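You operate a simulated robot arm through the tools that you are given. There is no shell and no other tool.

You run a simulated two-armed robot. Do the job below in one go: nothing can be reset, and whatever is moved stays where it is left.

JOB
Level the screen riser both ways with the digital level.
Fine: yellow wheel with the level lengthwise, blue wheel with it crosswise; the level goes back.

The check looks at the end state, three seconds after you hand in, the way a careful person would. Anything else that was tipped, shoved, dropped, spilled or broken makes it a failure.

ROBOT AND FRAMES
Two 7-joint arms with fingered hands on one trunk that stands fixed in place. Base frame: the origin is at the foot of the trunk, x ahead of it, y to its left, z up; the work surface is at about z = 740. Lengths are in mm, angles in rad, forces in N, time in s.
The left shoulder is at [60, 166, 926], the right one opposite. With the tool pointing down near the work surface each hand reaches from about 360 to 860 mm from the base axis, measured 20 degrees to its own side. Payload 5 kg a hand.
Tool frame (each hand has its own): the origin (TCP) lies between the finger pads and is the grasp point; the fingertips stand 32 mm ahead of it; z points along the fingers, y is the line along which they close. The gripper opens to 160 mm; its body begins 89 mm behind the TCP. The gripper is a hand of 3 fingers: y runs from the thumb to the fingers, the wrist lies at [0, 0, -267] in the tool frame, and closing takes about 1.5 s.
Orientation is that of the tool frame in the base frame, as a unit quaternion [w, x, y, z]. With the fingers straight down and closing along the base's y, the tool's x points along the base's -x, its y along +y and its z along -z.

CONTROLS
- The arms move only by the tool move_arm. It takes "left_series", "right_series" or both (then of equal length, played together; a hand with none holds still); each is a list of rows, each an object (a shift or turn left out is 0, a gripper value left out holds the last) with "xyz": the shift along the tool's x, y, z in mm, a list of three; "turn": the turn, a rotation vector about the tool's x, y, z in rad, a list of three. In form: [{"xyz": [tx, ty, tz], "turn": [rx, ry, rz]}, ...]. A call has 1 to 20 rows; each row is the pose to reach, as a shift and turn from the pose commanded when the call began, along the tool's axes at that moment. "left_claw" and "right_claw" are, for a hand that has rows, the opening in per cent of the stroke, from 0 (shut) to 100 (fully open), set as the call begins (left out, the last holds). Rows are played at 5 a second. More than 50 mm and 0.15 rad between two rows, or a gripper value outside its range, and nothing of the call is played. Where a pose cannot be reached the arm comes as near as it can. A force on the tool above 40 N (or 10 N above the force at the start of the call, whichever is more), or a blocked arm, ends the call early, and 0.2 s more pass. The fingers move at their own pace (about 45 mm/s each) and stop on an object; they squeeze with about 32 N. The grip force told is the motor's: it shows also when the fingers shut on nothing. Time passes only in rows, and 0.2 s behind the last, so rows that repeat a pose let the fingers close. It gives the time, the measured TCP pose, the force on the tool (base axes), the opening and the grip force at its end, in the units of the frame above (readings bear some noise), with the torque about the TCP (base axes, N m) and any sound that the robot's microphone picked up.
- Cameras (640 x 400 px; columns grow to the right, rows downward): "scene" is now at [45, -15.1, 1585.5]; the picture's right is [-0.32, -0.95, -0.00], its down [-0.68, 0.23, -0.70] and it looks along [0.66, -0.23, -0.72] (base axes); focal length 338 px, centre (320, 200). "left" rides on the left gripper at [-65, -4, -116] in its tool frame; the picture's right is [0.06, -1.00, 0.00], its down [0.87, 0.05, -0.49] and it looks along [0.49, 0.03, 0.87] (tool axes); focal length 261 px, centre (320, 200). "right" rides on the right gripper at [65, -4, -116] in its tool frame; the picture's right is [0.06, 1.00, 0.00], its down [-0.87, 0.05, -0.49] and it looks along [-0.49, 0.03, 0.87] (tool axes); focal length 261 px, centre (320, 200). There is no depth. A picture from a camera that has moved, and an enlarged one, comes with that camera's place and axes in the base frame and with its lens. The place of the scene camera against the robot may be out by one fixed shift of up to 25 mm in any direction.
- snapshot(camera): a new picture of that camera. No time passes.
- raise_lower(by): slides the trunk up (or, below 0, down) by that many mm; the arms and the scene camera ride with it, the base frame stays. It gives what a move gives, with no picture.
- curl_fingers(finger1, finger2, thumb_bend, hand): sets how far each is bent, from 0 (flat) to 100 (curled in); at 30 the hand is open as for a grip, at 70 the pads meet at the TCP. One left out holds its place. A second passes; each finger stops where it meets its share of the squeeze, and holds until it gets a number again. A gripper value or a shape takes the hand back. It gives what a move gives, with no picture; readings hold the bend of each and the force on the fingers (four entries, about 0 where the hand has none), thumb and palm.
- set_grasp(shape, hand): the hand has 3 fingers and takes this shape, open, in about a second: jaw (thumb against the fingers, like two jaws); tri (thumb and two fingers); tip (a fingertip pinch); poke (one finger out to press); point (the index stretched); flat (the hand flat); cup (the hand cupped); fist (a fist). The gripper value then closes the fingers along that shape, each until it touches; the sizes above hold for jaw. It gives what a move gives, with no picture.
- head_to(pan, tilt): turns the head with the scene camera to pan (to the left, within 1.501 rad either way) and tilt (down, from -0.506 to 1.204), counted from straight ahead of the robot. It gives what a move gives.
- zoom(camera, box): a new picture of the part [left, top, right, bottom] of that camera's present view, enlarged. No time passes.
- close_job(): hands the job in; it is judged then, once.

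Nothing tells you positions but the pictures and the camera data. Unless the task says otherwise, let go and move clear before handing in.

The tools are called after "Call:" by a JSON object that holds its "name" and its "arguments". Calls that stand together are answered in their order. move_arm: Moves the arms, as the interface text tells. Its arguments: {"type":"object","properties":{"left_series":{"type":"array","items":{"type":"object","properties":{"xyz":{"type":"array","items":{"type":"number"}},"turn":{"type":"array","items":{"type":"number"}}}}},"left_claw":{"type":"number"},"right_series":{"type":"array","items":{"type":"object","properties":{"xyz":{"type":"array","items":{"type":"number"}},"turn":{"type":"array","items":{"type":"number"}}}}},"right_claw":{"type":"number"}},"required":[]} The other tools are called the same way: raise_lower (by) moves the trunk up or down; set_grasp (shape, hand) gives the hand a shape; curl_fingers (finger1, finger2, thumb_bend, hand) moves the fingers one by one; head_to (pan, tilt) turns the head that bears the scene camera; snapshot (camera) takes a picture; zoom (camera, box) takes an enlarged picture of a part of a camera's view; close_job () hands the job in.

At the start:

```text
time: 0.0
left_position: [528.3, 70.4, 1094.2]
left_ee_rot: [0.0, 0.0, 1.0, 0.0]
left_contact_force: [-0.4, -0.1, -1.1]
left_torque: [-0.02, -0.03, 0.01]
left_width: 159.7
left_grip_force: 0.1
left_shape: jaw
left_bend: [30.0, 30.0, 30.0]
left_finger forces: [0.1, 0.1, 0.0, 0.1, 0.0, 0.0]
right_position: [420.7, -411.9, 1066.6]
right_ee_rot: [0.0, 0.0, 1.0, 0.0]
right_contact_force: [1.5, 0.2, -0.1]
right_torque: [0.0, 0.02, -0.01]
right_width: 159.8
right_grip_force: 0.0
right_shape: jaw
right_bend: [30.0, 30.0, 30.0]
right_finger forces: [0.0, 0.1, 0.0, 0.1, 0.0, 0.0]
trunk travel left (down, up): [-475.0, 115.0]
head pan, tilt (commanded): [-0.33, 0.801]
```

scene: 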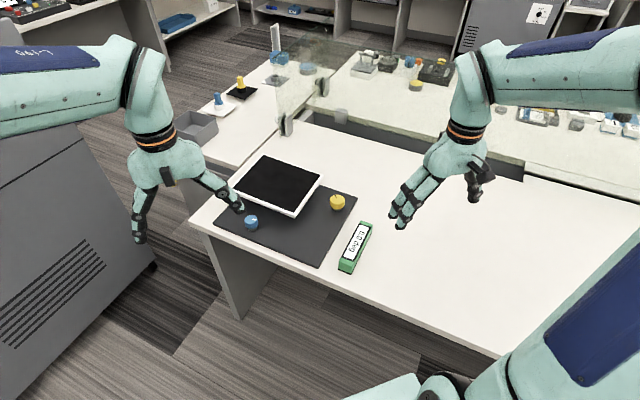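
right: 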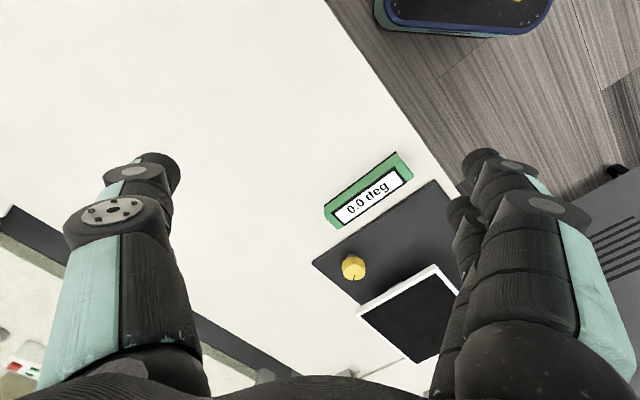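
left: 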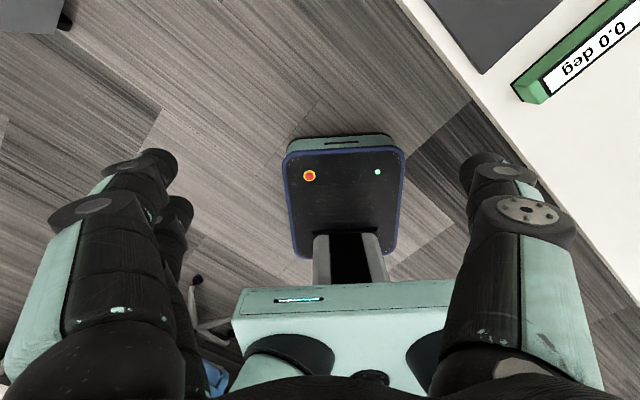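

I see a desk with a dark mat, a small screen riser (black top, white frame) with blue and yellow wheels, and a green digital level on the desk beside it. First I take enlarged pictures to locate everything.

Call:
{"name": "zoom", "arguments": {"camera": "scene", "box": [180, 130, 400, 290]}}

Call:
{"name": "zoom", "arguments": {"camera": "right", "box": [280, 120, 500, 380]}}

Call:
{"name": "snapshot", "arguments": {"camera": "scene"}}

```text
2.50 times, centred on (290, 210) of scene
camera zoom: at [45.0, -15.1, 1585.5], right [-0.32, -0.95, 0.0], down [-0.68, 0.23, -0.7], along [0.66, -0.23, -0.72], focal length 844 px, centre (395, 175)
```

zoom: 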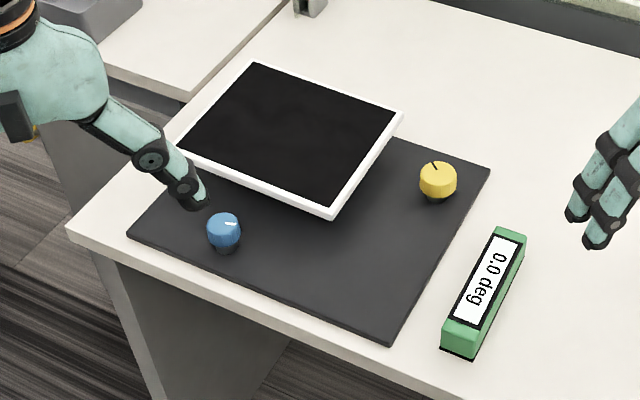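

```text
1.54 times, centred on (390, 250) of right
camera zoom: at [354.5, -415.6, 1183.0], right [-0.06, 1.0, 0.0], down [0.87, 0.05, 0.49], along [0.49, 0.03, -0.87], focal length 401 px, centre (212, 123)
```

zoom: 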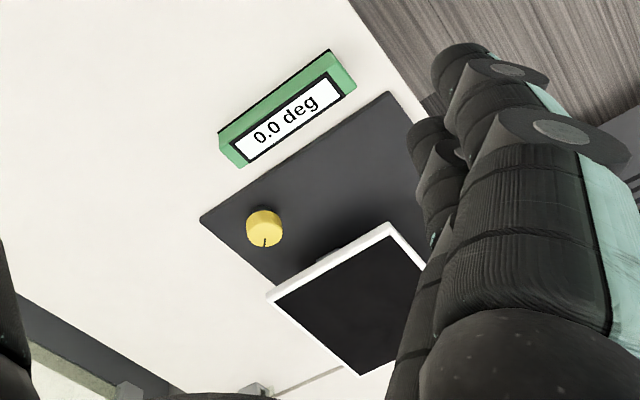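

```text
taken
camera scene: at [45.0, -15.1, 1585.5], right [-0.32, -0.95, 0.0], down [-0.68, 0.23, -0.7], along [0.66, -0.23, -0.72], focal length 338 px, centre (320, 200)
```

scene: 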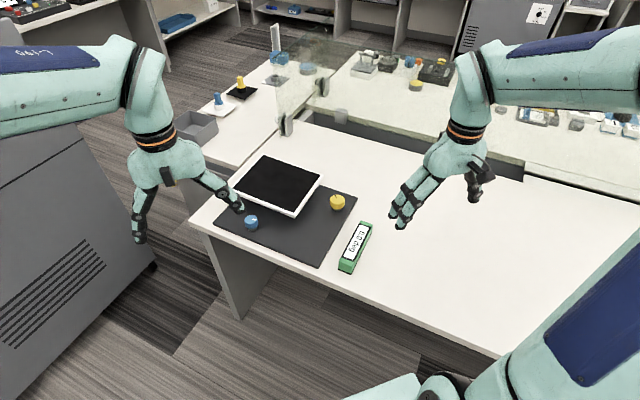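

The desk sits at about 45° to me. I estimate the yellow wheel near (750,-320), the blue wheel near (750,-37), the level near (555,-318), and the riser centre near (875,-157). Next I move the left arm out of view and bring the right hand over the level for a closer look.

Call:
{"name": "move_arm", "arguments": {"right_series": [{"xyz": [-22, 15, 11], "turn": [0, 0, 0.131]}, {"xyz": [-44, 31, 22], "turn": [0, 0, 0.262]}, {"xyz": [-66, 46, 33], "turn": [0, 0, 0.393]}, {"xyz": [-89, 62, 44], "turn": [0, 0, 0.524]}, {"xyz": [-111, 78, 55], "turn": [0, 0, 0.654]}, {"xyz": [-133, 93, 67], "turn": [0, 0, 0.785]}, {"xyz": [-133, 93, 67], "turn": [0, 0, 0.785]}], "left_series": [{"xyz": [16, 25, 0]}, {"xyz": [33, 50, 0]}, {"xyz": [50, 75, 0]}, {"xyz": [66, 100, 0]}, {"xyz": [83, 125, 0]}, {"xyz": [100, 150, 0]}, {"xyz": [100, 150, 0]}]}}

Call:
{"name": "snapshot", "arguments": {"camera": "scene"}}

Call:
{"name": "snapshot", "arguments": {"camera": "right"}}

```text
time: 1.6
left_position: [425.9, 219.4, 1094.1]
left_ee_rot: [0.0, 0.001, 1.0, 0.0]
left_contact_force: [-0.5, 0.1, -0.6]
left_torque: [0.04, -0.01, 0.0]
left_width: 159.6
left_grip_force: 0.0
left_shape: jaw
left_bend: [30.0, 30.0, 30.0]
left_finger forces: [0.0, 0.0, 0.1, 0.0, 0.0, 0.0]
right_position: [554.5, -320.8, 1001.7]
right_ee_rot: [0.0, 0.383, 0.924, 0.0]
right_contact_force: [0.3, -0.8, 0.7]
right_torque: [0.02, 0.03, -0.03]
right_width: 160.0
right_grip_force: 0.1
right_shape: jaw
right_bend: [30.0, 30.0, 30.0]
right_finger forces: [0.1, 0.0, 0.0, 0.1, 0.1, 0.0]
trunk travel left (down, up): [-475.0, 115.0]
head pan, tilt (commanded): [-0.33, 0.801]
```

```text
taken
camera scene: at [44.9, -15.6, 1585.5], right [-0.32, -0.95, 0.0], down [-0.68, 0.23, -0.7], along [0.66, -0.23, -0.72], focal length 338 px, centre (320, 200)
```

scene: 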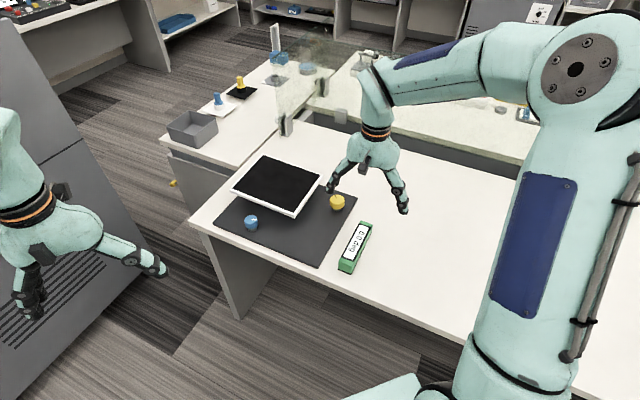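

```text
taken
camera right: at [504.3, -276.5, 1117.8], right [0.66, 0.75, 0.0], down [0.65, -0.58, 0.49], along [0.37, -0.33, -0.87], focal length 261 px, centre (320, 200)
```

right: 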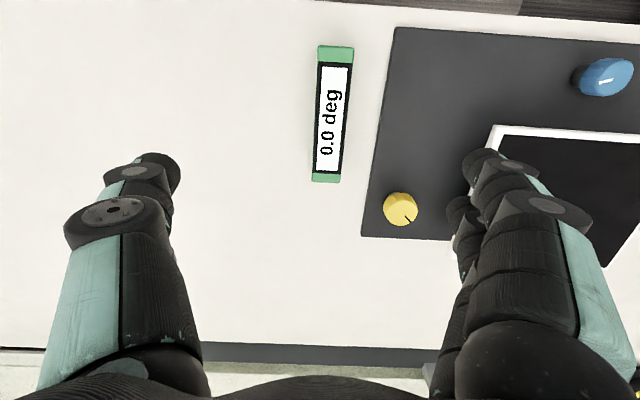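

The right hand now faces squarely across the level: centre is about (570,-317), about 168 mm long, and it lies along the -45° direction. I lower the hand to get a finer view.

Call:
{"name": "move_arm", "arguments": {"right_series": [{"xyz": [-4, 7, 40]}, {"xyz": [-8.3, 13.6, 80]}, {"xyz": [-8.3, 13.6, 110]}, {"xyz": [-8.3, 13.6, 110]}]}}

Call:
{"name": "snapshot", "arguments": {"camera": "right"}}

Call:
{"name": "zoom", "arguments": {"camera": "scene", "box": [200, 140, 420, 290]}}

```text
time: 2.6
left_position: [426.0, 220.2, 1094.3]
left_ee_rot: [0.0, 0.0, 1.0, -0.001]
left_contact_force: [0.3, 0.1, 0.6]
left_torque: [0.0, 0.0, -0.01]
left_width: 159.9
left_grip_force: 0.0
left_shape: jaw
left_bend: [30.0, 30.0, 30.0]
left_finger forces: [0.0, 0.0, 0.0, 0.1, 0.0, 0.0]
right_position: [567.2, -314.4, 890.2]
right_ee_rot: [0.0, 0.382, 0.924, 0.001]
right_contact_force: [0.2, 1.1, 0.8]
right_torque: [0.0, 0.0, 0.04]
right_width: 160.1
right_grip_force: 0.0
right_shape: jaw
right_bend: [30.0, 30.0, 30.0]
right_finger forces: [0.0, 0.0, 0.1, 0.1, 0.1, 0.0]
trunk travel left (down, up): [-475.0, 115.0]
head pan, tilt (commanded): [-0.33, 0.801]
```

```text
taken
camera right: at [517.7, -270.8, 1007.1], right [0.66, 0.75, 0.0], down [0.65, -0.58, 0.49], along [0.37, -0.33, -0.87], focal length 261 px, centre (320, 200)
```

right: 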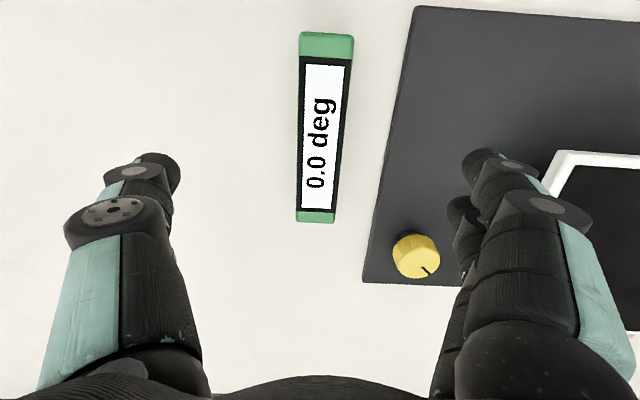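

```text
2.67 times, centred on (310, 215) of scene
camera zoom: at [44.9, -14.9, 1585.5], right [-0.32, -0.95, 0.0], down [-0.68, 0.23, -0.7], along [0.66, -0.23, -0.72], focal length 900 px, centre (347, 160)
```

zoom: 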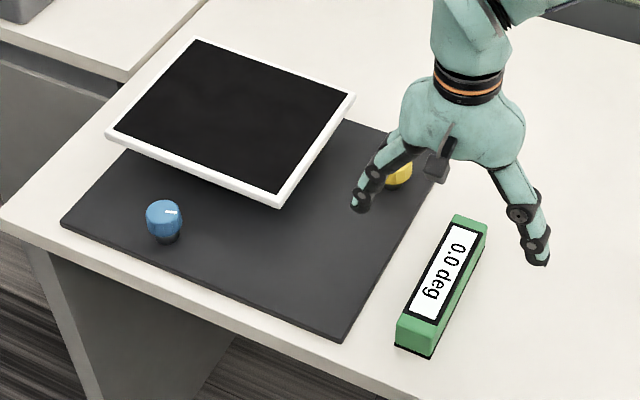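

The level's top is about z=778, 40 mm wide, with its centre at about (572,-318). Before grasping it I raise the trunk for reach and look closely at the riser and wheels with the right hand camera.

Call:
{"name": "raise_lower", "arguments": {"by": 110}}

Call:
{"name": "move_arm", "arguments": {"right_series": [{"xyz": [-25, 25, 0]}, {"xyz": [-50, 60, 0]}, {"xyz": [-55, 95, 0]}, {"xyz": [-60, 130, 0]}, {"xyz": [-60, 165, 0]}, {"xyz": [-60, 165, 0]}]}}

Call:
{"name": "snapshot", "arguments": {"camera": "right"}}

Call:
{"name": "snapshot", "arguments": {"camera": "scene"}}

```text
time: 4.0
left_position: [427.4, 221.0, 1203.6]
left_ee_rot: [0.0, 0.0, 1.0, -0.001]
left_contact_force: [-0.1, -0.1, -0.8]
left_torque: [-0.01, 0.0, 0.0]
left_width: 160.0
left_grip_force: 0.2
left_shape: jaw
left_bend: [30.0, 30.0, 30.0]
left_finger forces: [0.0, 0.0, 0.1, 0.0, 0.0, 0.0]
right_position: [567.5, -314.0, 1001.5]
right_ee_rot: [0.001, 0.383, 0.924, 0.0]
right_contact_force: [-0.3, -0.4, 0.0]
right_torque: [0.0, -0.01, -0.01]
right_width: 159.6
right_grip_force: 0.1
right_shape: jaw
right_bend: [30.0, 30.0, 30.0]
right_finger forces: [0.1, 0.1, 0.1, 0.0, 0.0, 0.0]
trunk travel left (down, up): [-585.0, 5.0]
head pan, tilt (commanded): [-0.33, 0.801]
```

```text
time: 5.4
left_position: [427.0, 218.3, 1204.1]
left_ee_rot: [-0.001, 0.0, 1.0, 0.0]
left_contact_force: [-0.7, -0.4, 0.3]
left_torque: [0.05, -0.01, 0.02]
left_width: 159.8
left_grip_force: 0.0
left_shape: jaw
left_bend: [30.0, 30.0, 30.0]
left_finger forces: [0.0, 0.1, 0.0, 0.0, 0.1, 0.0]
right_position: [727.1, -242.4, 1001.0]
right_ee_rot: [0.0, 0.383, 0.924, -0.001]
right_contact_force: [-0.2, 0.3, -0.1]
right_torque: [0.03, -0.01, 0.01]
right_width: 159.9
right_grip_force: 0.1
right_shape: jaw
right_bend: [30.0, 30.0, 30.0]
right_finger forces: [0.0, 0.0, 0.0, 0.0, 0.0, 0.0]
trunk travel left (down, up): [-585.0, 5.0]
head pan, tilt (commanded): [-0.33, 0.801]
```

```text
taken
camera right: at [675.9, -198.8, 1116.9], right [0.66, 0.75, 0.0], down [0.65, -0.58, 0.49], along [0.37, -0.32, -0.87], focal length 261 px, centre (320, 200)
```

right: 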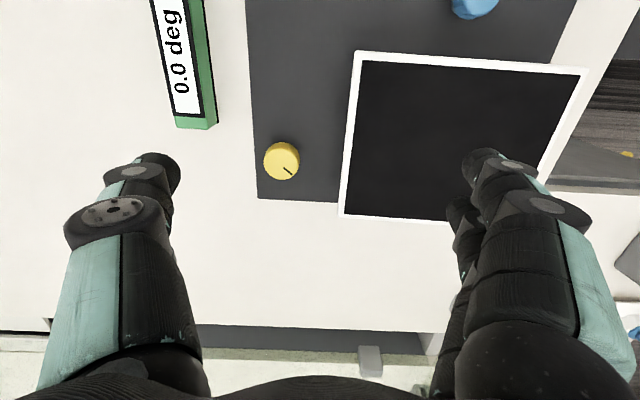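

```text
taken
camera scene: at [44.7, -15.7, 1695.5], right [-0.32, -0.95, 0.0], down [-0.68, 0.23, -0.7], along [0.66, -0.23, -0.72], focal length 338 px, centre (320, 200)
```

scene: 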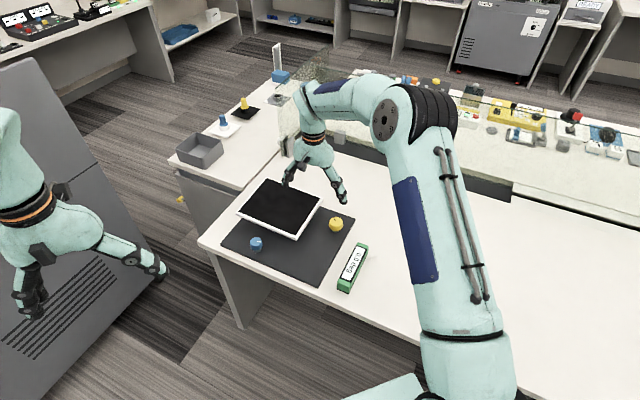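

The riser's near corner is about (703,-166,800) and it measures about 250 x 206 mm, lengthwise along (1,1). Yellow sits off its right side and blue off its front. Next I go back over the level and come down around it.

Call:
{"name": "move_arm", "arguments": {"right_series": [{"xyz": [12, -40, 0]}, {"xyz": [25, -80, 0]}, {"xyz": [40, -120, 0]}, {"xyz": [56.1, -163.5, 0]}, {"xyz": [56.1, -163.5, 45]}, {"xyz": [56.1, -163.5, 90]}, {"xyz": [56.1, -163.5, 135]}, {"xyz": [56.1, -163.5, 160]}, {"xyz": [56.1, -163.5, 160]}]}}

Call:
{"name": "snapshot", "arguments": {"camera": "right"}}

Call:
{"name": "zoom", "arguments": {"camera": "scene", "box": [200, 140, 420, 300]}}

```text
time: 7.4
left_position: [426.2, 219.6, 1204.3]
left_ee_rot: [0.0, 0.0, 1.0, 0.0]
left_contact_force: [0.1, -0.4, 0.2]
left_torque: [0.0, -0.02, -0.01]
left_width: 159.6
left_grip_force: 0.0
left_shape: jaw
left_bend: [30.0, 30.0, 30.0]
left_finger forces: [0.1, 0.0, 0.0, 0.0, 0.0, 0.1]
right_position: [572.3, -316.0, 840.7]
right_ee_rot: [0.0, 0.382, 0.924, 0.0]
right_contact_force: [-0.1, 0.6, -0.9]
right_torque: [-0.01, -0.01, 0.02]
right_width: 159.9
right_grip_force: 0.0
right_shape: jaw
right_bend: [30.0, 30.0, 30.0]
right_finger forces: [0.0, 0.0, 0.0, 0.0, 0.0, 0.0]
trunk travel left (down, up): [-585.0, 5.0]
head pan, tilt (commanded): [-0.33, 0.801]
```

```text
taken
camera right: at [522.3, -273.4, 957.1], right [0.66, 0.75, 0.0], down [0.65, -0.58, 0.49], along [0.37, -0.33, -0.87], focal length 261 px, centre (320, 200)
```

right: 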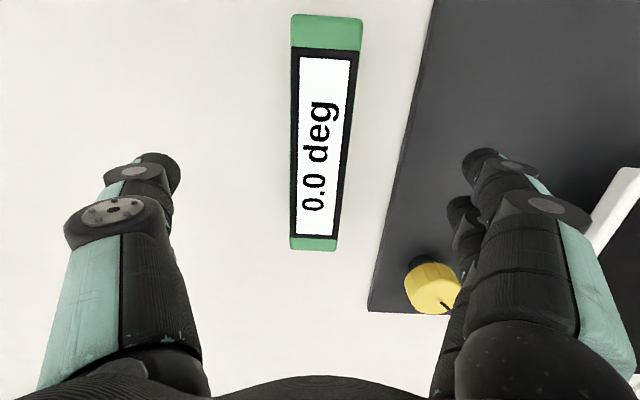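

```text
2.50 times, centred on (310, 220) of scene
camera zoom: at [45.1, -15.1, 1695.5], right [-0.32, -0.95, 0.0], down [-0.68, 0.23, -0.7], along [0.66, -0.23, -0.72], focal length 844 px, centre (345, 150)
```

zoom: 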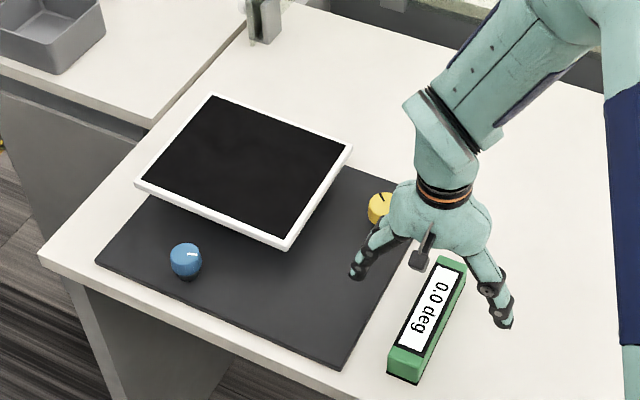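

The hand is centred over the level and clear on both sides. I descend to about z=784 and close.

Call:
{"name": "move_arm", "arguments": {"right_series": [{"xyz": [-1, -1.5, 30]}, {"xyz": [-1, -1.5, 56]}, {"xyz": [-1, -1.5, 56]}]}}

Call:
{"name": "snapshot", "arguments": {"camera": "right"}}

Call:
{"name": "zoom", "arguments": {"camera": "scene", "box": [300, 190, 410, 300]}}

```text
time: 8.2
left_position: [426.8, 219.4, 1203.7]
left_ee_rot: [0.0, 0.0, 1.0, 0.0]
left_contact_force: [-0.2, 0.4, -0.6]
left_torque: [-0.03, -0.01, -0.01]
left_width: 159.9
left_grip_force: 0.1
left_shape: jaw
left_bend: [30.0, 30.0, 30.0]
left_finger forces: [0.0, 0.0, 0.0, 0.0, 0.0, 0.1]
right_position: [571.0, -317.4, 787.2]
right_ee_rot: [0.0, 0.383, 0.924, -0.001]
right_contact_force: [-0.4, -0.1, 0.0]
right_torque: [0.03, -0.02, -0.01]
right_width: 159.9
right_grip_force: 0.0
right_shape: jaw
right_bend: [30.0, 30.0, 30.0]
right_finger forces: [0.0, 0.1, 0.0, 0.0, 0.0, 0.0]
trunk travel left (down, up): [-585.0, 5.0]
head pan, tilt (commanded): [-0.33, 0.801]
```

```text
taken
camera right: at [521.2, -275.2, 903.0], right [0.66, 0.75, 0.0], down [0.65, -0.58, 0.49], along [0.37, -0.33, -0.87], focal length 261 px, centre (320, 200)
```

right: 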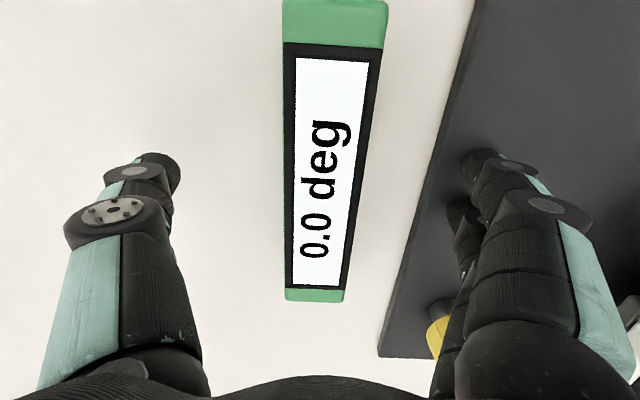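

```text
3.64 times, centred on (355, 245) of scene
camera zoom: at [44.9, -14.9, 1695.5], right [-0.32, -0.95, 0.0], down [-0.68, 0.23, -0.7], along [0.66, -0.23, -0.72], focal length 1228 px, centre (193, 36)
```

zoom: 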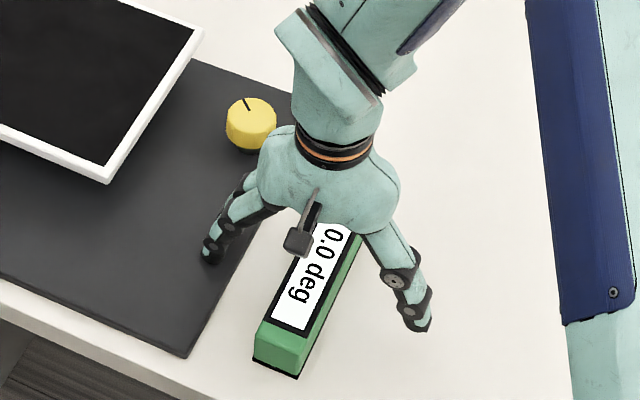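

All clear. I close on the level and let the fingers settle.

Call:
{"name": "move_arm", "arguments": {"right_series": [{"xyz": [0, 0, 0]}, {"xyz": [0, 0, 0]}, {"xyz": [0, 0, 0]}, {"xyz": [0, 0, 0]}, {"xyz": [0, 0, 0]}, {"xyz": [0, 0, 0]}, {"xyz": [0, 0, 0]}, {"xyz": [0, 0, 0]}, {"xyz": [0, 0, 0]}, {"xyz": [0, 0, 0]}], "right_claw": 0}}

Call:
{"name": "snapshot", "arguments": {"camera": "right"}}

Call:
{"name": "zoom", "arguments": {"camera": "scene", "box": [300, 190, 410, 300]}}

```text
time: 10.4
left_position: [427.5, 220.7, 1204.1]
left_ee_rot: [0.0, 0.0, 1.0, 0.0]
left_contact_force: [0.3, 0.0, -0.1]
left_torque: [0.01, -0.01, -0.02]
left_width: 160.1
left_grip_force: 0.0
left_shape: jaw
left_bend: [30.0, 30.0, 30.0]
left_finger forces: [0.0, 0.0, 0.0, 0.0, 0.1, 0.1]
right_position: [572.1, -319.5, 787.7]
right_ee_rot: [0.0, 0.383, 0.924, 0.0]
right_contact_force: [-0.8, 0.3, 0.1]
right_torque: [0.0, -0.03, 0.0]
right_width: 35.9
right_grip_force: 31.6
right_shape: jaw
right_bend: [73.0, 73.0, 70.0]
right_finger forces: [14.4, 14.6, 0.1, 0.0, 28.9, 0.1]
trunk travel left (down, up): [-585.0, 5.0]
head pan, tilt (commanded): [-0.33, 0.801]
```

```text
taken
camera right: at [521.2, -275.1, 903.0], right [0.66, 0.75, 0.0], down [0.65, -0.58, 0.49], along [0.37, -0.33, -0.87], focal length 261 px, centre (320, 200)
```

right: 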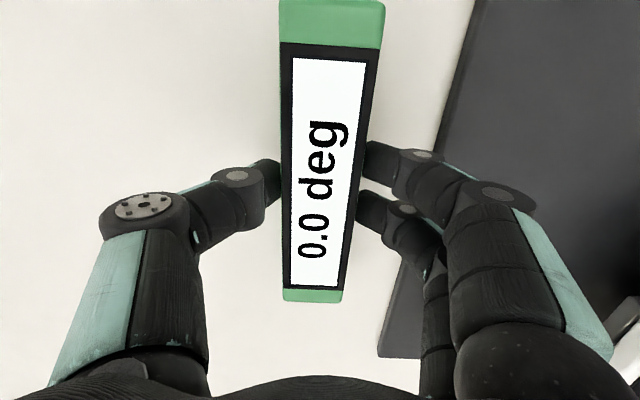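

```text
3.64 times, centred on (355, 245) of scene
camera zoom: at [45.2, -15.1, 1695.5], right [-0.32, -0.95, 0.0], down [-0.68, 0.23, -0.7], along [0.66, -0.23, -0.72], focal length 1228 px, centre (193, 36)
```

zoom: 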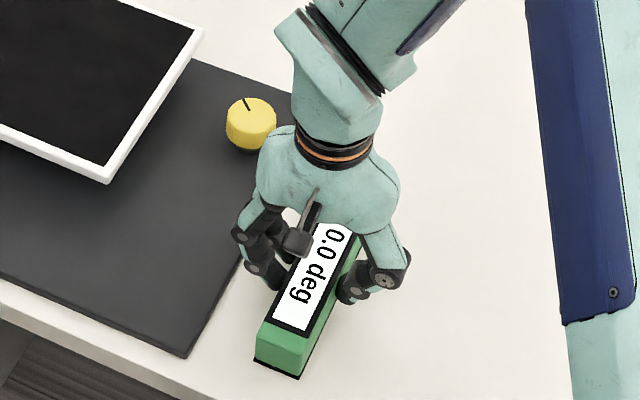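

Firm grip at about 36 mm. I lift it straight up first.

Call:
{"name": "move_arm", "arguments": {"right_series": [{"xyz": [0, 0, -15]}, {"xyz": [0, 0, -40]}, {"xyz": [0, 0, -80]}, {"xyz": [0, 0, -120]}, {"xyz": [0, 0, -120]}]}}

Call:
{"name": "snapshot", "arguments": {"camera": "right"}}

```text
time: 11.6
left_position: [428.1, 220.0, 1203.6]
left_ee_rot: [0.0, 0.0, 1.0, 0.0]
left_contact_force: [0.0, -0.5, 0.2]
left_torque: [0.02, 0.04, -0.01]
left_width: 159.8
left_grip_force: 0.1
left_shape: jaw
left_bend: [30.0, 30.0, 30.0]
left_finger forces: [0.0, 0.0, 0.0, 0.0, 0.1, 0.0]
right_position: [570.0, -317.2, 904.9]
right_ee_rot: [-0.001, 0.383, 0.924, 0.001]
right_contact_force: [-0.3, 0.4, -1.1]
right_torque: [0.06, 0.03, 0.01]
right_width: 35.7
right_grip_force: 32.1
right_shape: jaw
right_bend: [73.0, 73.0, 70.0]
right_finger forces: [14.5, 14.5, 0.1, 0.0, 28.9, 0.0]
trunk travel left (down, up): [-585.0, 5.0]
head pan, tilt (commanded): [-0.33, 0.801]
```

```text
taken
camera right: at [520.0, -274.0, 1021.6], right [0.66, 0.75, 0.0], down [0.65, -0.58, 0.49], along [0.37, -0.32, -0.87], focal length 261 px, centre (320, 200)
```

right: 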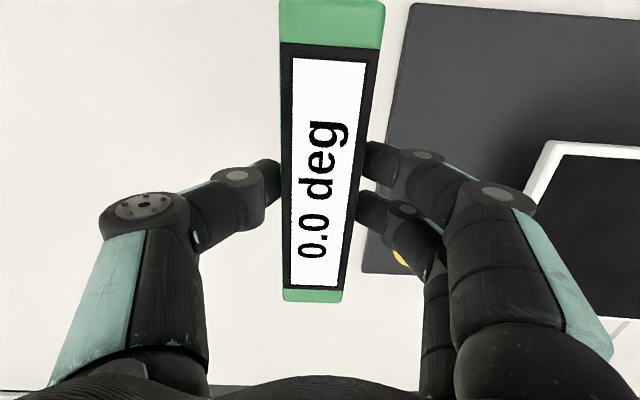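

The level is held steadily and reads horizontal. Now I rotate it 90° and carry it over the front part of the riser.

Call:
{"name": "move_arm", "arguments": {"right_series": [{"xyz": [-2.5, 25.4, 0], "turn": [0, 0, -0.131]}, {"xyz": [-5, 50.8, 0], "turn": [0, 0, -0.262]}, {"xyz": [-7.5, 76.2, 0], "turn": [0, 0, -0.393]}, {"xyz": [-10, 101.7, 0], "turn": [0, 0, -0.524]}, {"xyz": [-12.5, 127, 0], "turn": [0, 0, -0.654]}, {"xyz": [-15, 152.5, 0], "turn": [0, 0, -0.785]}, {"xyz": [-17.5, 178, 0], "turn": [0, 0, -0.916]}, {"xyz": [-20, 203, 0], "turn": [0, 0, -1.047]}, {"xyz": [-22.5, 229, 0], "turn": [0, 0, -1.178]}, {"xyz": [-25, 254, 0], "turn": [0, 0, -1.309]}, {"xyz": [-27.5, 279.6, 0], "turn": [0, 0, -1.44]}, {"xyz": [-30, 305, 0], "turn": [0, 0, -1.5708]}, {"xyz": [-30, 305, 0], "turn": [0, 0, -1.5708]}]}}

Call:
{"name": "snapshot", "arguments": {"camera": "right"}}

Call:
{"name": "snapshot", "arguments": {"camera": "scene"}}

```text
time: 14.4
left_position: [427.0, 218.9, 1205.1]
left_ee_rot: [0.0, 0.0, 1.0, 0.0]
left_contact_force: [0.4, -0.3, 0.8]
left_torque: [0.01, 0.0, 0.02]
left_width: 159.8
left_grip_force: 0.1
left_shape: jaw
left_bend: [30.0, 30.0, 30.0]
left_finger forces: [0.0, 0.0, 0.1, 0.1, 0.0, 0.1]
right_position: [808.0, -124.8, 906.5]
right_ee_rot: [0.0, -0.383, 0.924, 0.0]
right_contact_force: [0.3, -0.6, -0.8]
right_torque: [0.02, -0.01, 0.0]
right_width: 35.9
right_grip_force: 32.4
right_shape: jaw
right_bend: [73.0, 73.0, 70.0]
right_finger forces: [14.7, 14.6, 0.0, 0.1, 29.5, 0.0]
trunk travel left (down, up): [-585.0, 5.0]
head pan, tilt (commanded): [-0.33, 0.801]
```

```text
taken
camera right: at [763.2, -173.4, 1022.0], right [-0.75, 0.66, 0.0], down [0.58, 0.65, 0.49], along [0.33, 0.37, -0.87], focal length 261 px, centre (320, 200)
```

right: 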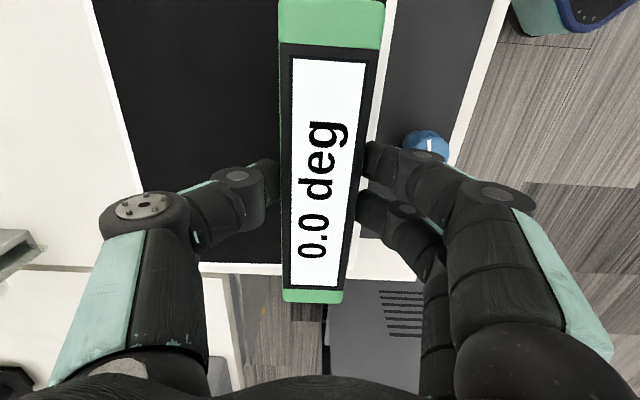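

```text
taken
camera scene: at [44.6, -15.7, 1695.6], right [-0.32, -0.95, 0.0], down [-0.68, 0.23, -0.7], along [0.66, -0.23, -0.72], focal length 338 px, centre (320, 200)
```

scene: 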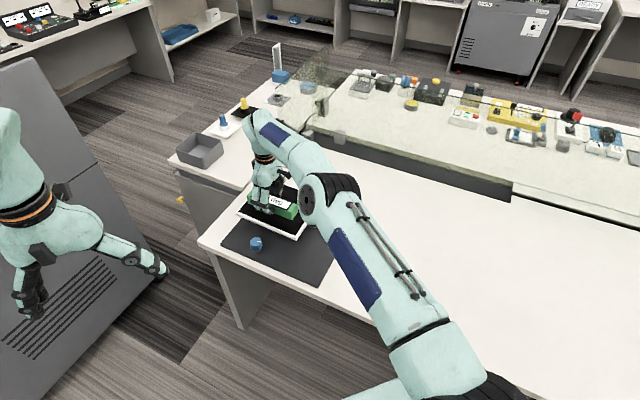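

The arm reached it. I zoom in to check how the level lines up with the riser's front edge below.

Call:
{"name": "zoom", "arguments": {"camera": "right", "box": [80, 0, 480, 280]}}

Call:
{"name": "zoom", "arguments": {"camera": "scene", "box": [200, 150, 360, 280]}}

```text
1.43 times, centred on (280, 140) of right
camera zoom: at [763.2, -173.4, 1022.0], right [-0.75, 0.66, 0.0], down [0.58, 0.65, 0.49], along [0.33, 0.37, -0.87], focal length 372 px, centre (377, 286)
```

zoom: 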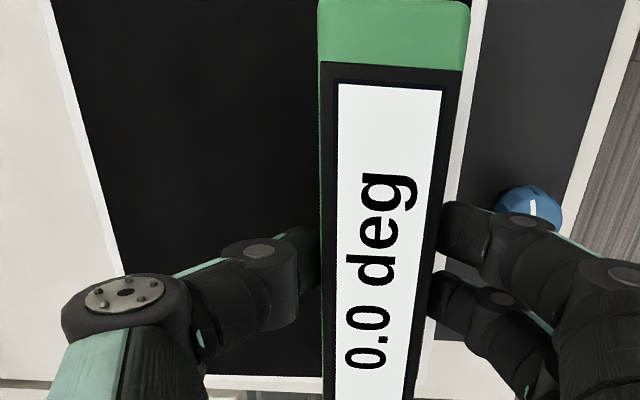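

```text
3.08 times, centred on (280, 215) of scene
camera zoom: at [44.6, -15.7, 1695.6], right [-0.32, -0.95, 0.0], down [-0.68, 0.23, -0.7], along [0.66, -0.23, -0.72], focal length 1039 px, centre (443, 154)
```

zoom: 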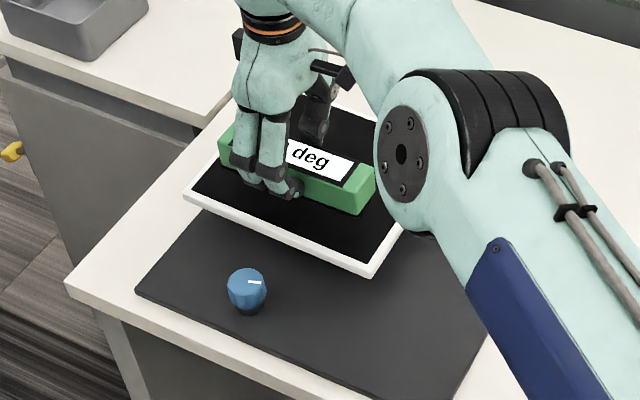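

Alignment is good, with the level about 25–65 mm inside the front edge. I lower towards the surface.

Call:
{"name": "move_arm", "arguments": {"right_series": [{"xyz": [0, 0, 20]}, {"xyz": [0, 0, 38]}, {"xyz": [0, 0, 48]}, {"xyz": [0, 0, 48]}]}}

Call:
{"name": "zoom", "arguments": {"camera": "scene", "box": [200, 150, 360, 280]}}

Call:
{"name": "snapshot", "arguments": {"camera": "right"}}

```text
time: 15.4
left_position: [423.9, 220.9, 1205.0]
left_ee_rot: [0.003, 0.0, 1.0, 0.0]
left_contact_force: [-0.5, 0.2, 0.4]
left_torque: [0.03, -0.04, 0.0]
left_width: 160.0
left_grip_force: 0.0
left_shape: jaw
left_bend: [30.0, 30.0, 30.0]
left_finger forces: [0.0, 0.1, 0.0, 0.1, 0.1, 0.1]
right_position: [809.8, -124.9, 864.3]
right_ee_rot: [0.005, -0.383, 0.924, -0.002]
right_contact_force: [0.1, -1.1, 38.2]
right_torque: [0.01, -0.08, -0.05]
right_width: 38.6
right_grip_force: 31.9
right_shape: jaw
right_bend: [73.0, 74.0, 72.0]
right_finger forces: [18.6, 19.2, 0.1, 0.1, 39.4, 0.0]
trunk travel left (down, up): [-585.0, 5.0]
head pan, tilt (commanded): [-0.33, 0.801]
```

```text
3.08 times, centred on (280, 215) of scene
camera zoom: at [40.8, -14.3, 1696.2], right [-0.32, -0.95, 0.0], down [-0.68, 0.23, -0.7], along [0.66, -0.23, -0.72], focal length 1039 px, centre (443, 154)
```

zoom: 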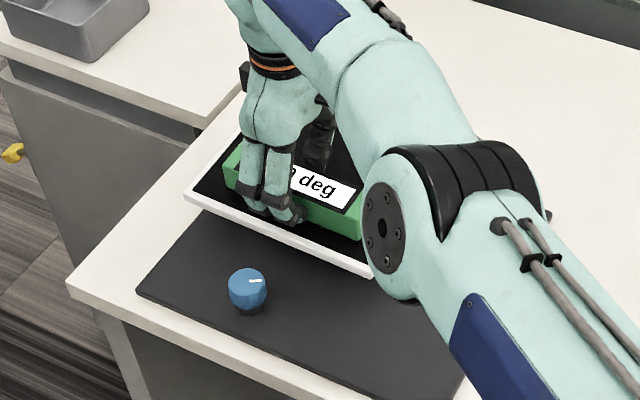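

```text
taken
camera right: at [763.8, -173.2, 979.8], right [-0.75, 0.66, -0.01], down [0.57, 0.65, 0.5], along [0.34, 0.37, -0.87], focal length 261 px, centre (320, 200)
```

right: 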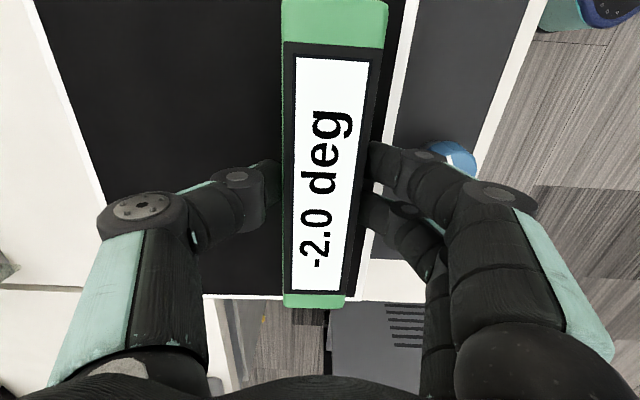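

I touched the riser earlier than expected, at 38 N, so its surface is nearer z≈815. I ease up slightly to unload before releasing.

Call:
{"name": "move_arm", "arguments": {"right_series": [{"xyz": [0, 0, -3]}, {"xyz": [0, 0, -3]}]}}

Call:
{"name": "snapshot", "arguments": {"camera": "right"}}

```text
time: 16.0
left_position: [424.8, 220.6, 1205.4]
left_ee_rot: [0.001, 0.0, 1.0, 0.0]
left_contact_force: [0.9, 0.3, -0.6]
left_torque: [0.01, 0.01, 0.0]
left_width: 159.8
left_grip_force: 0.0
left_shape: jaw
left_bend: [30.0, 30.0, 30.0]
left_finger forces: [0.0, 0.0, 0.1, 0.1, 0.1, 0.0]
right_position: [809.1, -123.6, 863.8]
right_ee_rot: [0.002, -0.383, 0.924, 0.0]
right_contact_force: [4.7, 0.6, 34.4]
right_torque: [0.0, -0.3, -0.11]
right_width: 38.6
right_grip_force: 31.8
right_shape: jaw
right_bend: [73.0, 74.0, 72.0]
right_finger forces: [18.0, 18.7, 0.1, 0.0, 39.8, 0.0]
trunk travel left (down, up): [-585.0, 5.0]
head pan, tilt (commanded): [-0.33, 0.801]
```

```text
taken
camera right: at [764.1, -173.0, 979.8], right [-0.75, 0.66, 0.0], down [0.57, 0.65, 0.49], along [0.33, 0.37, -0.87], focal length 261 px, centre (320, 200)
```

right: 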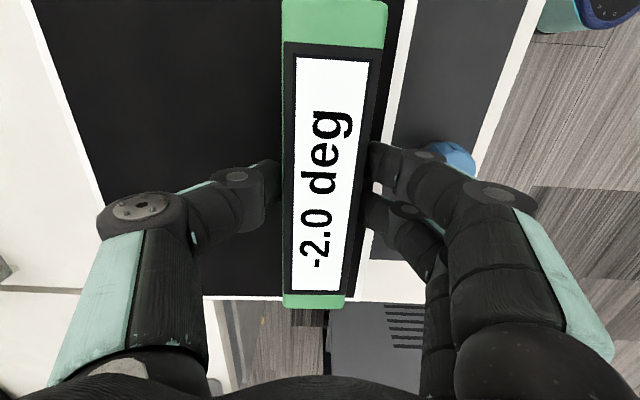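

Still 34 N, so I ease up a little more.

Call:
{"name": "move_arm", "arguments": {"right_series": [{"xyz": [0, 0, -2]}, {"xyz": [0, 0, -4]}, {"xyz": [0, 0, -4]}]}}

Call:
{"name": "snapshot", "arguments": {"camera": "right"}}

```text
time: 16.8
left_position: [425.8, 221.2, 1204.1]
left_ee_rot: [0.001, 0.0, 1.0, 0.0]
left_contact_force: [-0.5, -0.7, -0.7]
left_torque: [-0.02, -0.02, 0.0]
left_width: 160.0
left_grip_force: 0.1
left_shape: jaw
left_bend: [30.0, 30.0, 30.0]
left_finger forces: [0.0, 0.0, 0.1, 0.0, 0.1, 0.0]
right_position: [807.8, -123.6, 863.6]
right_ee_rot: [0.001, -0.383, 0.924, 0.0]
right_contact_force: [6.1, 0.1, 21.5]
right_torque: [-0.1, -0.37, -0.02]
right_width: 38.3
right_grip_force: 31.8
right_shape: jaw
right_bend: [73.0, 74.0, 72.0]
right_finger forces: [16.3, 17.2, 0.1, 0.0, 38.9, 0.0]
trunk travel left (down, up): [-585.0, 5.0]
head pan, tilt (commanded): [-0.33, 0.801]
```

```text
taken
camera right: at [763.6, -172.8, 980.3], right [-0.75, 0.66, 0.0], down [0.58, 0.65, 0.49], along [0.33, 0.37, -0.87], focal length 261 px, centre (320, 200)
```

right: 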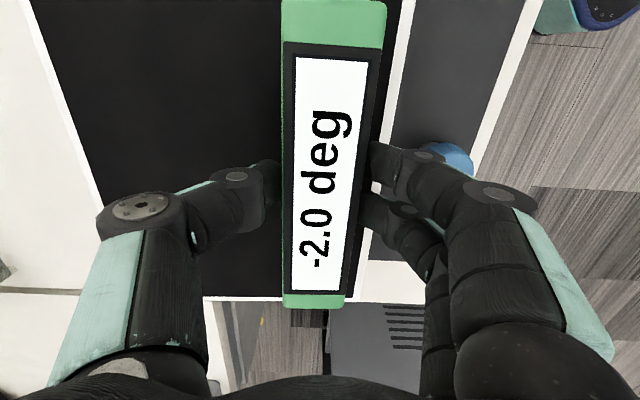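

Decreasing at about 3 N/mm, so I raise the command some more.

Call:
{"name": "move_arm", "arguments": {"right_series": [{"xyz": [0, 0, -2]}, {"xyz": [0, 0, -4]}, {"xyz": [0, 0, -4]}]}}

Call:
{"name": "snapshot", "arguments": {"camera": "right"}}

```text
time: 17.6
left_position: [426.3, 219.7, 1203.9]
left_ee_rot: [-0.001, -0.001, 1.0, 0.0]
left_contact_force: [1.0, 0.2, -1.1]
left_torque: [-0.01, -0.04, 0.01]
left_width: 159.8
left_grip_force: 0.2
left_shape: jaw
left_bend: [30.0, 30.0, 30.0]
left_finger forces: [0.0, 0.0, 0.0, 0.1, 0.0, 0.0]
right_position: [807.2, -122.7, 864.3]
right_ee_rot: [-0.001, -0.382, 0.924, 0.001]
right_contact_force: [0.0, -0.5, -0.1]
right_torque: [0.06, -0.13, -0.01]
right_width: 38.2
right_grip_force: 32.1
right_shape: jaw
right_bend: [73.0, 74.0, 71.0]
right_finger forces: [14.8, 15.7, 0.0, 0.1, 30.6, 0.0]
trunk travel left (down, up): [-585.0, 5.0]
head pan, tilt (commanded): [-0.33, 0.801]
```

```text
taken
camera right: at [762.7, -172.3, 981.5], right [-0.75, 0.66, 0.0], down [0.58, 0.65, 0.49], along [0.32, 0.37, -0.87], focal length 261 px, centre (320, 200)
```

right: 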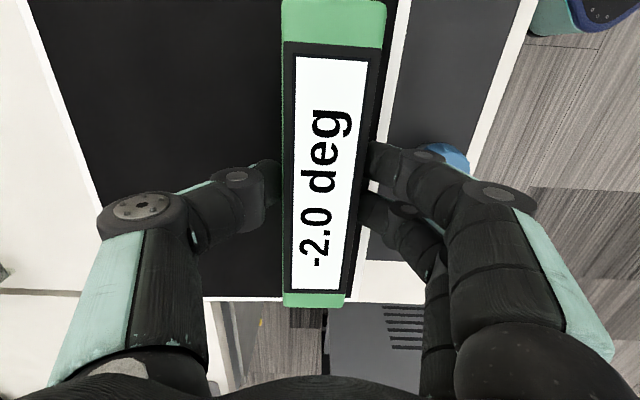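

Contact force is now zero with the level resting. I open the hand to release it.

Call:
{"name": "move_arm", "arguments": {"right_series": [{"xyz": [0, 0, 0]}, {"xyz": [0, 0, 0]}, {"xyz": [0, 0, 0]}, {"xyz": [0, 0, 0]}, {"xyz": [0, 0, 0]}, {"xyz": [0, 0, 0]}], "right_claw": 70}}

Call:
{"name": "snapshot", "arguments": {"camera": "right"}}

Call:
{"name": "zoom", "arguments": {"camera": "scene", "box": [200, 150, 360, 280]}}

```text
time: 19.0
left_position: [426.3, 221.5, 1203.1]
left_ee_rot: [0.0, 0.0, 1.0, 0.0]
left_contact_force: [-0.7, -0.6, -0.4]
left_torque: [-0.01, -0.02, 0.02]
left_width: 159.8
left_grip_force: 0.0
left_shape: jaw
left_bend: [30.0, 30.0, 30.0]
left_finger forces: [0.1, 0.1, 0.1, 0.0, 0.1, 0.0]
right_position: [808.3, -123.5, 867.4]
right_ee_rot: [0.0, -0.383, 0.924, 0.0]
right_contact_force: [0.2, 0.3, -0.4]
right_torque: [-0.02, -0.04, 0.04]
right_width: 111.6
right_grip_force: 0.1
right_shape: jaw
right_bend: [67.0, 67.0, 64.0]
right_finger forces: [0.0, 0.1, 0.0, 0.0, 0.0, 0.0]
trunk travel left (down, up): [-585.0, 5.0]
head pan, tilt (commanded): [-0.33, 0.801]
```

```text
taken
camera right: at [763.7, -172.3, 983.6], right [-0.75, 0.66, 0.0], down [0.58, 0.65, 0.49], along [0.33, 0.37, -0.87], focal length 261 px, centre (320, 200)
```

right: 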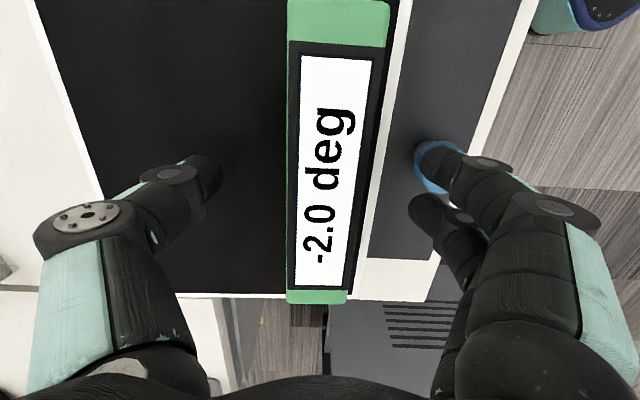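

```text
3.08 times, centred on (280, 215) of scene
camera zoom: at [45.1, -14.9, 1695.5], right [-0.32, -0.95, 0.0], down [-0.68, 0.23, -0.7], along [0.66, -0.23, -0.72], focal length 1039 px, centre (443, 154)
```

zoom: 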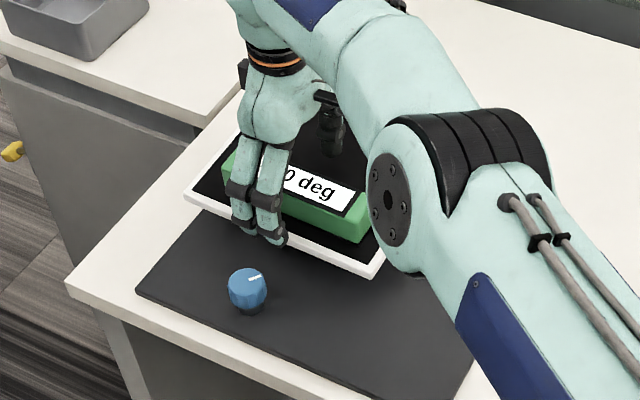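

The level rests on the riser lengthwise and reads -2.0°. I rise clear and go over the yellow wheel.

Call:
{"name": "move_arm", "arguments": {"right_series": [{"xyz": [0, 0, -25]}, {"xyz": [0, 0, -60]}, {"xyz": [0, 0, -95]}, {"xyz": [38, -18, -95]}, {"xyz": [76, -36, -95]}, {"xyz": [114, -54, -95]}, {"xyz": [152, -72, -95]}, {"xyz": [190, -89.4, -95]}, {"xyz": [190, -89.4, -75]}, {"xyz": [190, -89.4, -75]}], "right_claw": 70}}

Call:
{"name": "snapshot", "arguments": {"camera": "right"}}

Call:
{"name": "snapshot", "arguments": {"camera": "scene"}}

```text
time: 21.2
left_position: [426.0, 219.4, 1202.8]
left_ee_rot: [0.0, 0.0, 1.0, 0.001]
left_contact_force: [-0.4, 0.2, 0.3]
left_torque: [-0.01, -0.01, 0.01]
left_width: 159.8
left_grip_force: 0.0
left_shape: jaw
left_bend: [30.0, 30.0, 30.0]
left_finger forces: [0.0, 0.1, 0.0, 0.0, 0.0, 0.0]
right_position: [736.8, -320.3, 944.9]
right_ee_rot: [0.001, -0.382, 0.924, 0.0]
right_contact_force: [-0.8, 0.3, 0.0]
right_torque: [0.0, 0.0, 0.0]
right_width: 111.6
right_grip_force: 0.0
right_shape: jaw
right_bend: [67.0, 67.0, 64.0]
right_finger forces: [0.1, 0.0, 0.0, 0.0, 0.0, 0.1]
trunk travel left (down, up): [-585.0, 5.0]
head pan, tilt (commanded): [-0.33, 0.801]
```

```text
taken
camera right: at [692.4, -369.6, 1061.2], right [-0.75, 0.66, 0.0], down [0.58, 0.65, 0.49], along [0.33, 0.37, -0.87], focal length 261 px, centre (320, 200)
```

right: 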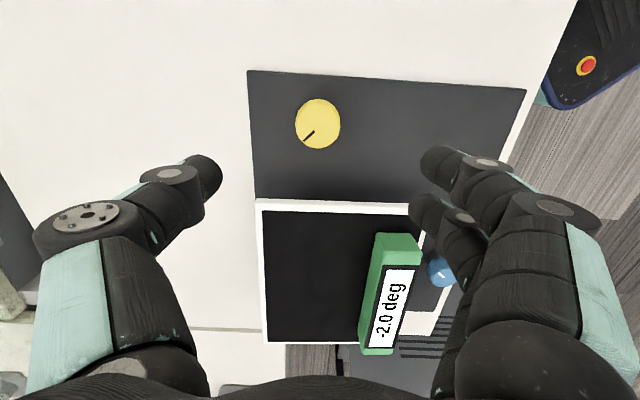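

```text
taken
camera scene: at [44.4, -15.5, 1695.6], right [-0.32, -0.95, 0.0], down [-0.68, 0.23, -0.7], along [0.66, -0.23, -0.72], focal length 338 px, centre (320, 200)
```

scene: 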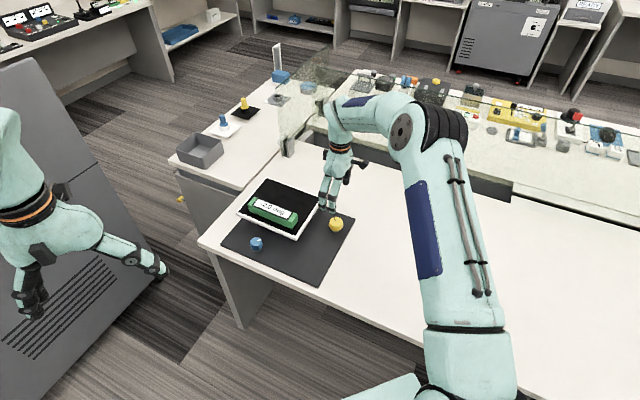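

I can see both the yellow wheel and the display from here. I zoom on the wheel to judge its height.

Call:
{"name": "zoom", "arguments": {"camera": "scene", "box": [300, 190, 370, 240]}}

Call:
{"name": "zoom", "arguments": {"camera": "right", "box": [240, 60, 440, 360]}}

```text
8.00 times, centred on (335, 215) of scene
camera zoom: at [44.4, -15.5, 1695.6], right [-0.32, -0.95, 0.0], down [-0.68, 0.23, -0.7], along [0.66, -0.23, -0.72], focal length 2702 px, centre (200, 80)
```

zoom: 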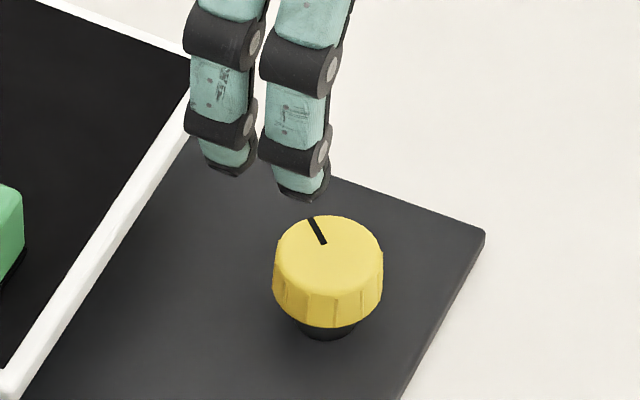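

```text
1.33 times, centred on (340, 210) of right
camera zoom: at [692.4, -369.6, 1061.2], right [-0.75, 0.66, 0.0], down [0.58, 0.65, 0.49], along [0.33, 0.37, -0.87], focal length 348 px, centre (293, 187)
```

zoom: 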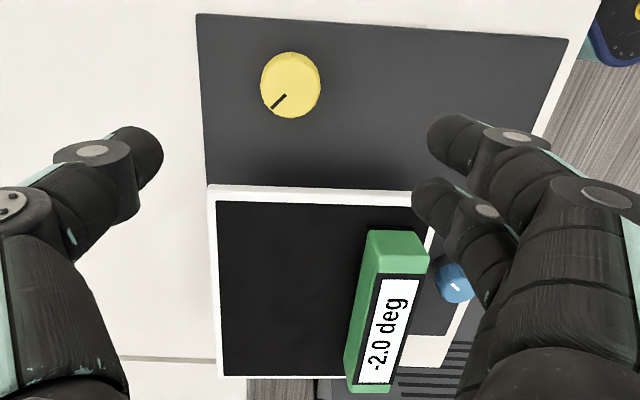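

The wheel is about 48 mm across, its top at z≈785, with its rim about 764–785. I descend around it.

Call:
{"name": "move_arm", "arguments": {"right_series": [{"xyz": [0, -1, 40]}, {"xyz": [0, -1, 80]}, {"xyz": [0, -1, 120]}, {"xyz": [0, -1, 145]}, {"xyz": [0, -1, 158]}, {"xyz": [0, -1, 158]}]}}

Call:
{"name": "snapshot", "arguments": {"camera": "right"}}

Call:
{"name": "zoom", "arguments": {"camera": "scene", "box": [230, 160, 400, 280]}}

```text
time: 22.6
left_position: [426.4, 219.9, 1203.8]
left_ee_rot: [0.001, 0.0, 1.0, 0.0]
left_contact_force: [-0.6, 1.2, -0.2]
left_torque: [0.0, -0.01, 0.0]
left_width: 160.1
left_grip_force: 0.1
left_shape: jaw
left_bend: [30.0, 30.0, 30.0]
left_finger forces: [0.0, 0.0, 0.0, 0.0, 0.1, 0.1]
right_position: [737.9, -321.1, 786.0]
right_ee_rot: [0.0, -0.383, 0.924, 0.001]
right_contact_force: [0.2, 0.0, -0.6]
right_torque: [-0.03, 0.02, 0.01]
right_width: 111.7
right_grip_force: 0.2
right_shape: jaw
right_bend: [67.0, 67.0, 64.0]
right_finger forces: [0.0, 0.1, 0.1, 0.0, 0.2, 0.1]
trunk travel left (down, up): [-585.0, 5.0]
head pan, tilt (commanded): [-0.33, 0.801]
```

```text
taken
camera right: at [693.6, -369.1, 901.5], right [-0.75, 0.66, 0.0], down [0.58, 0.65, 0.49], along [0.33, 0.37, -0.87], focal length 261 px, centre (320, 200)
```

right: 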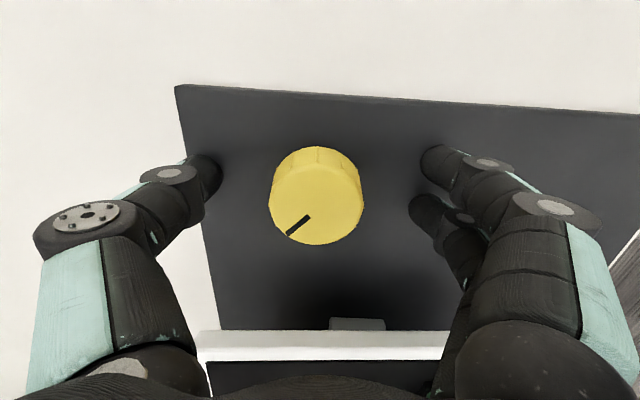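

```text
3.33 times, centred on (315, 220) of scene
camera zoom: at [45.0, -14.8, 1695.5], right [-0.32, -0.95, 0.0], down [-0.68, 0.23, -0.7], along [0.66, -0.23, -0.72], focal length 1126 px, centre (337, 133)
```

zoom: 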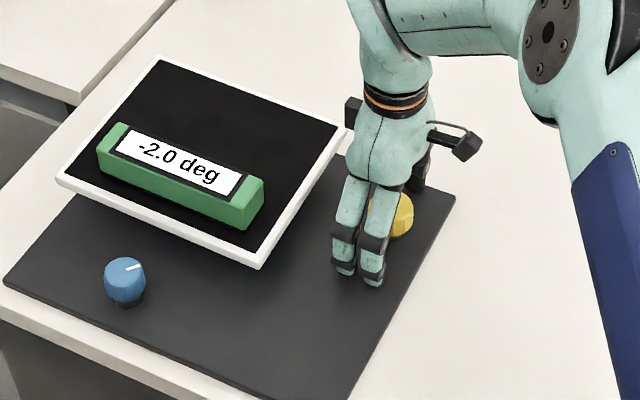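

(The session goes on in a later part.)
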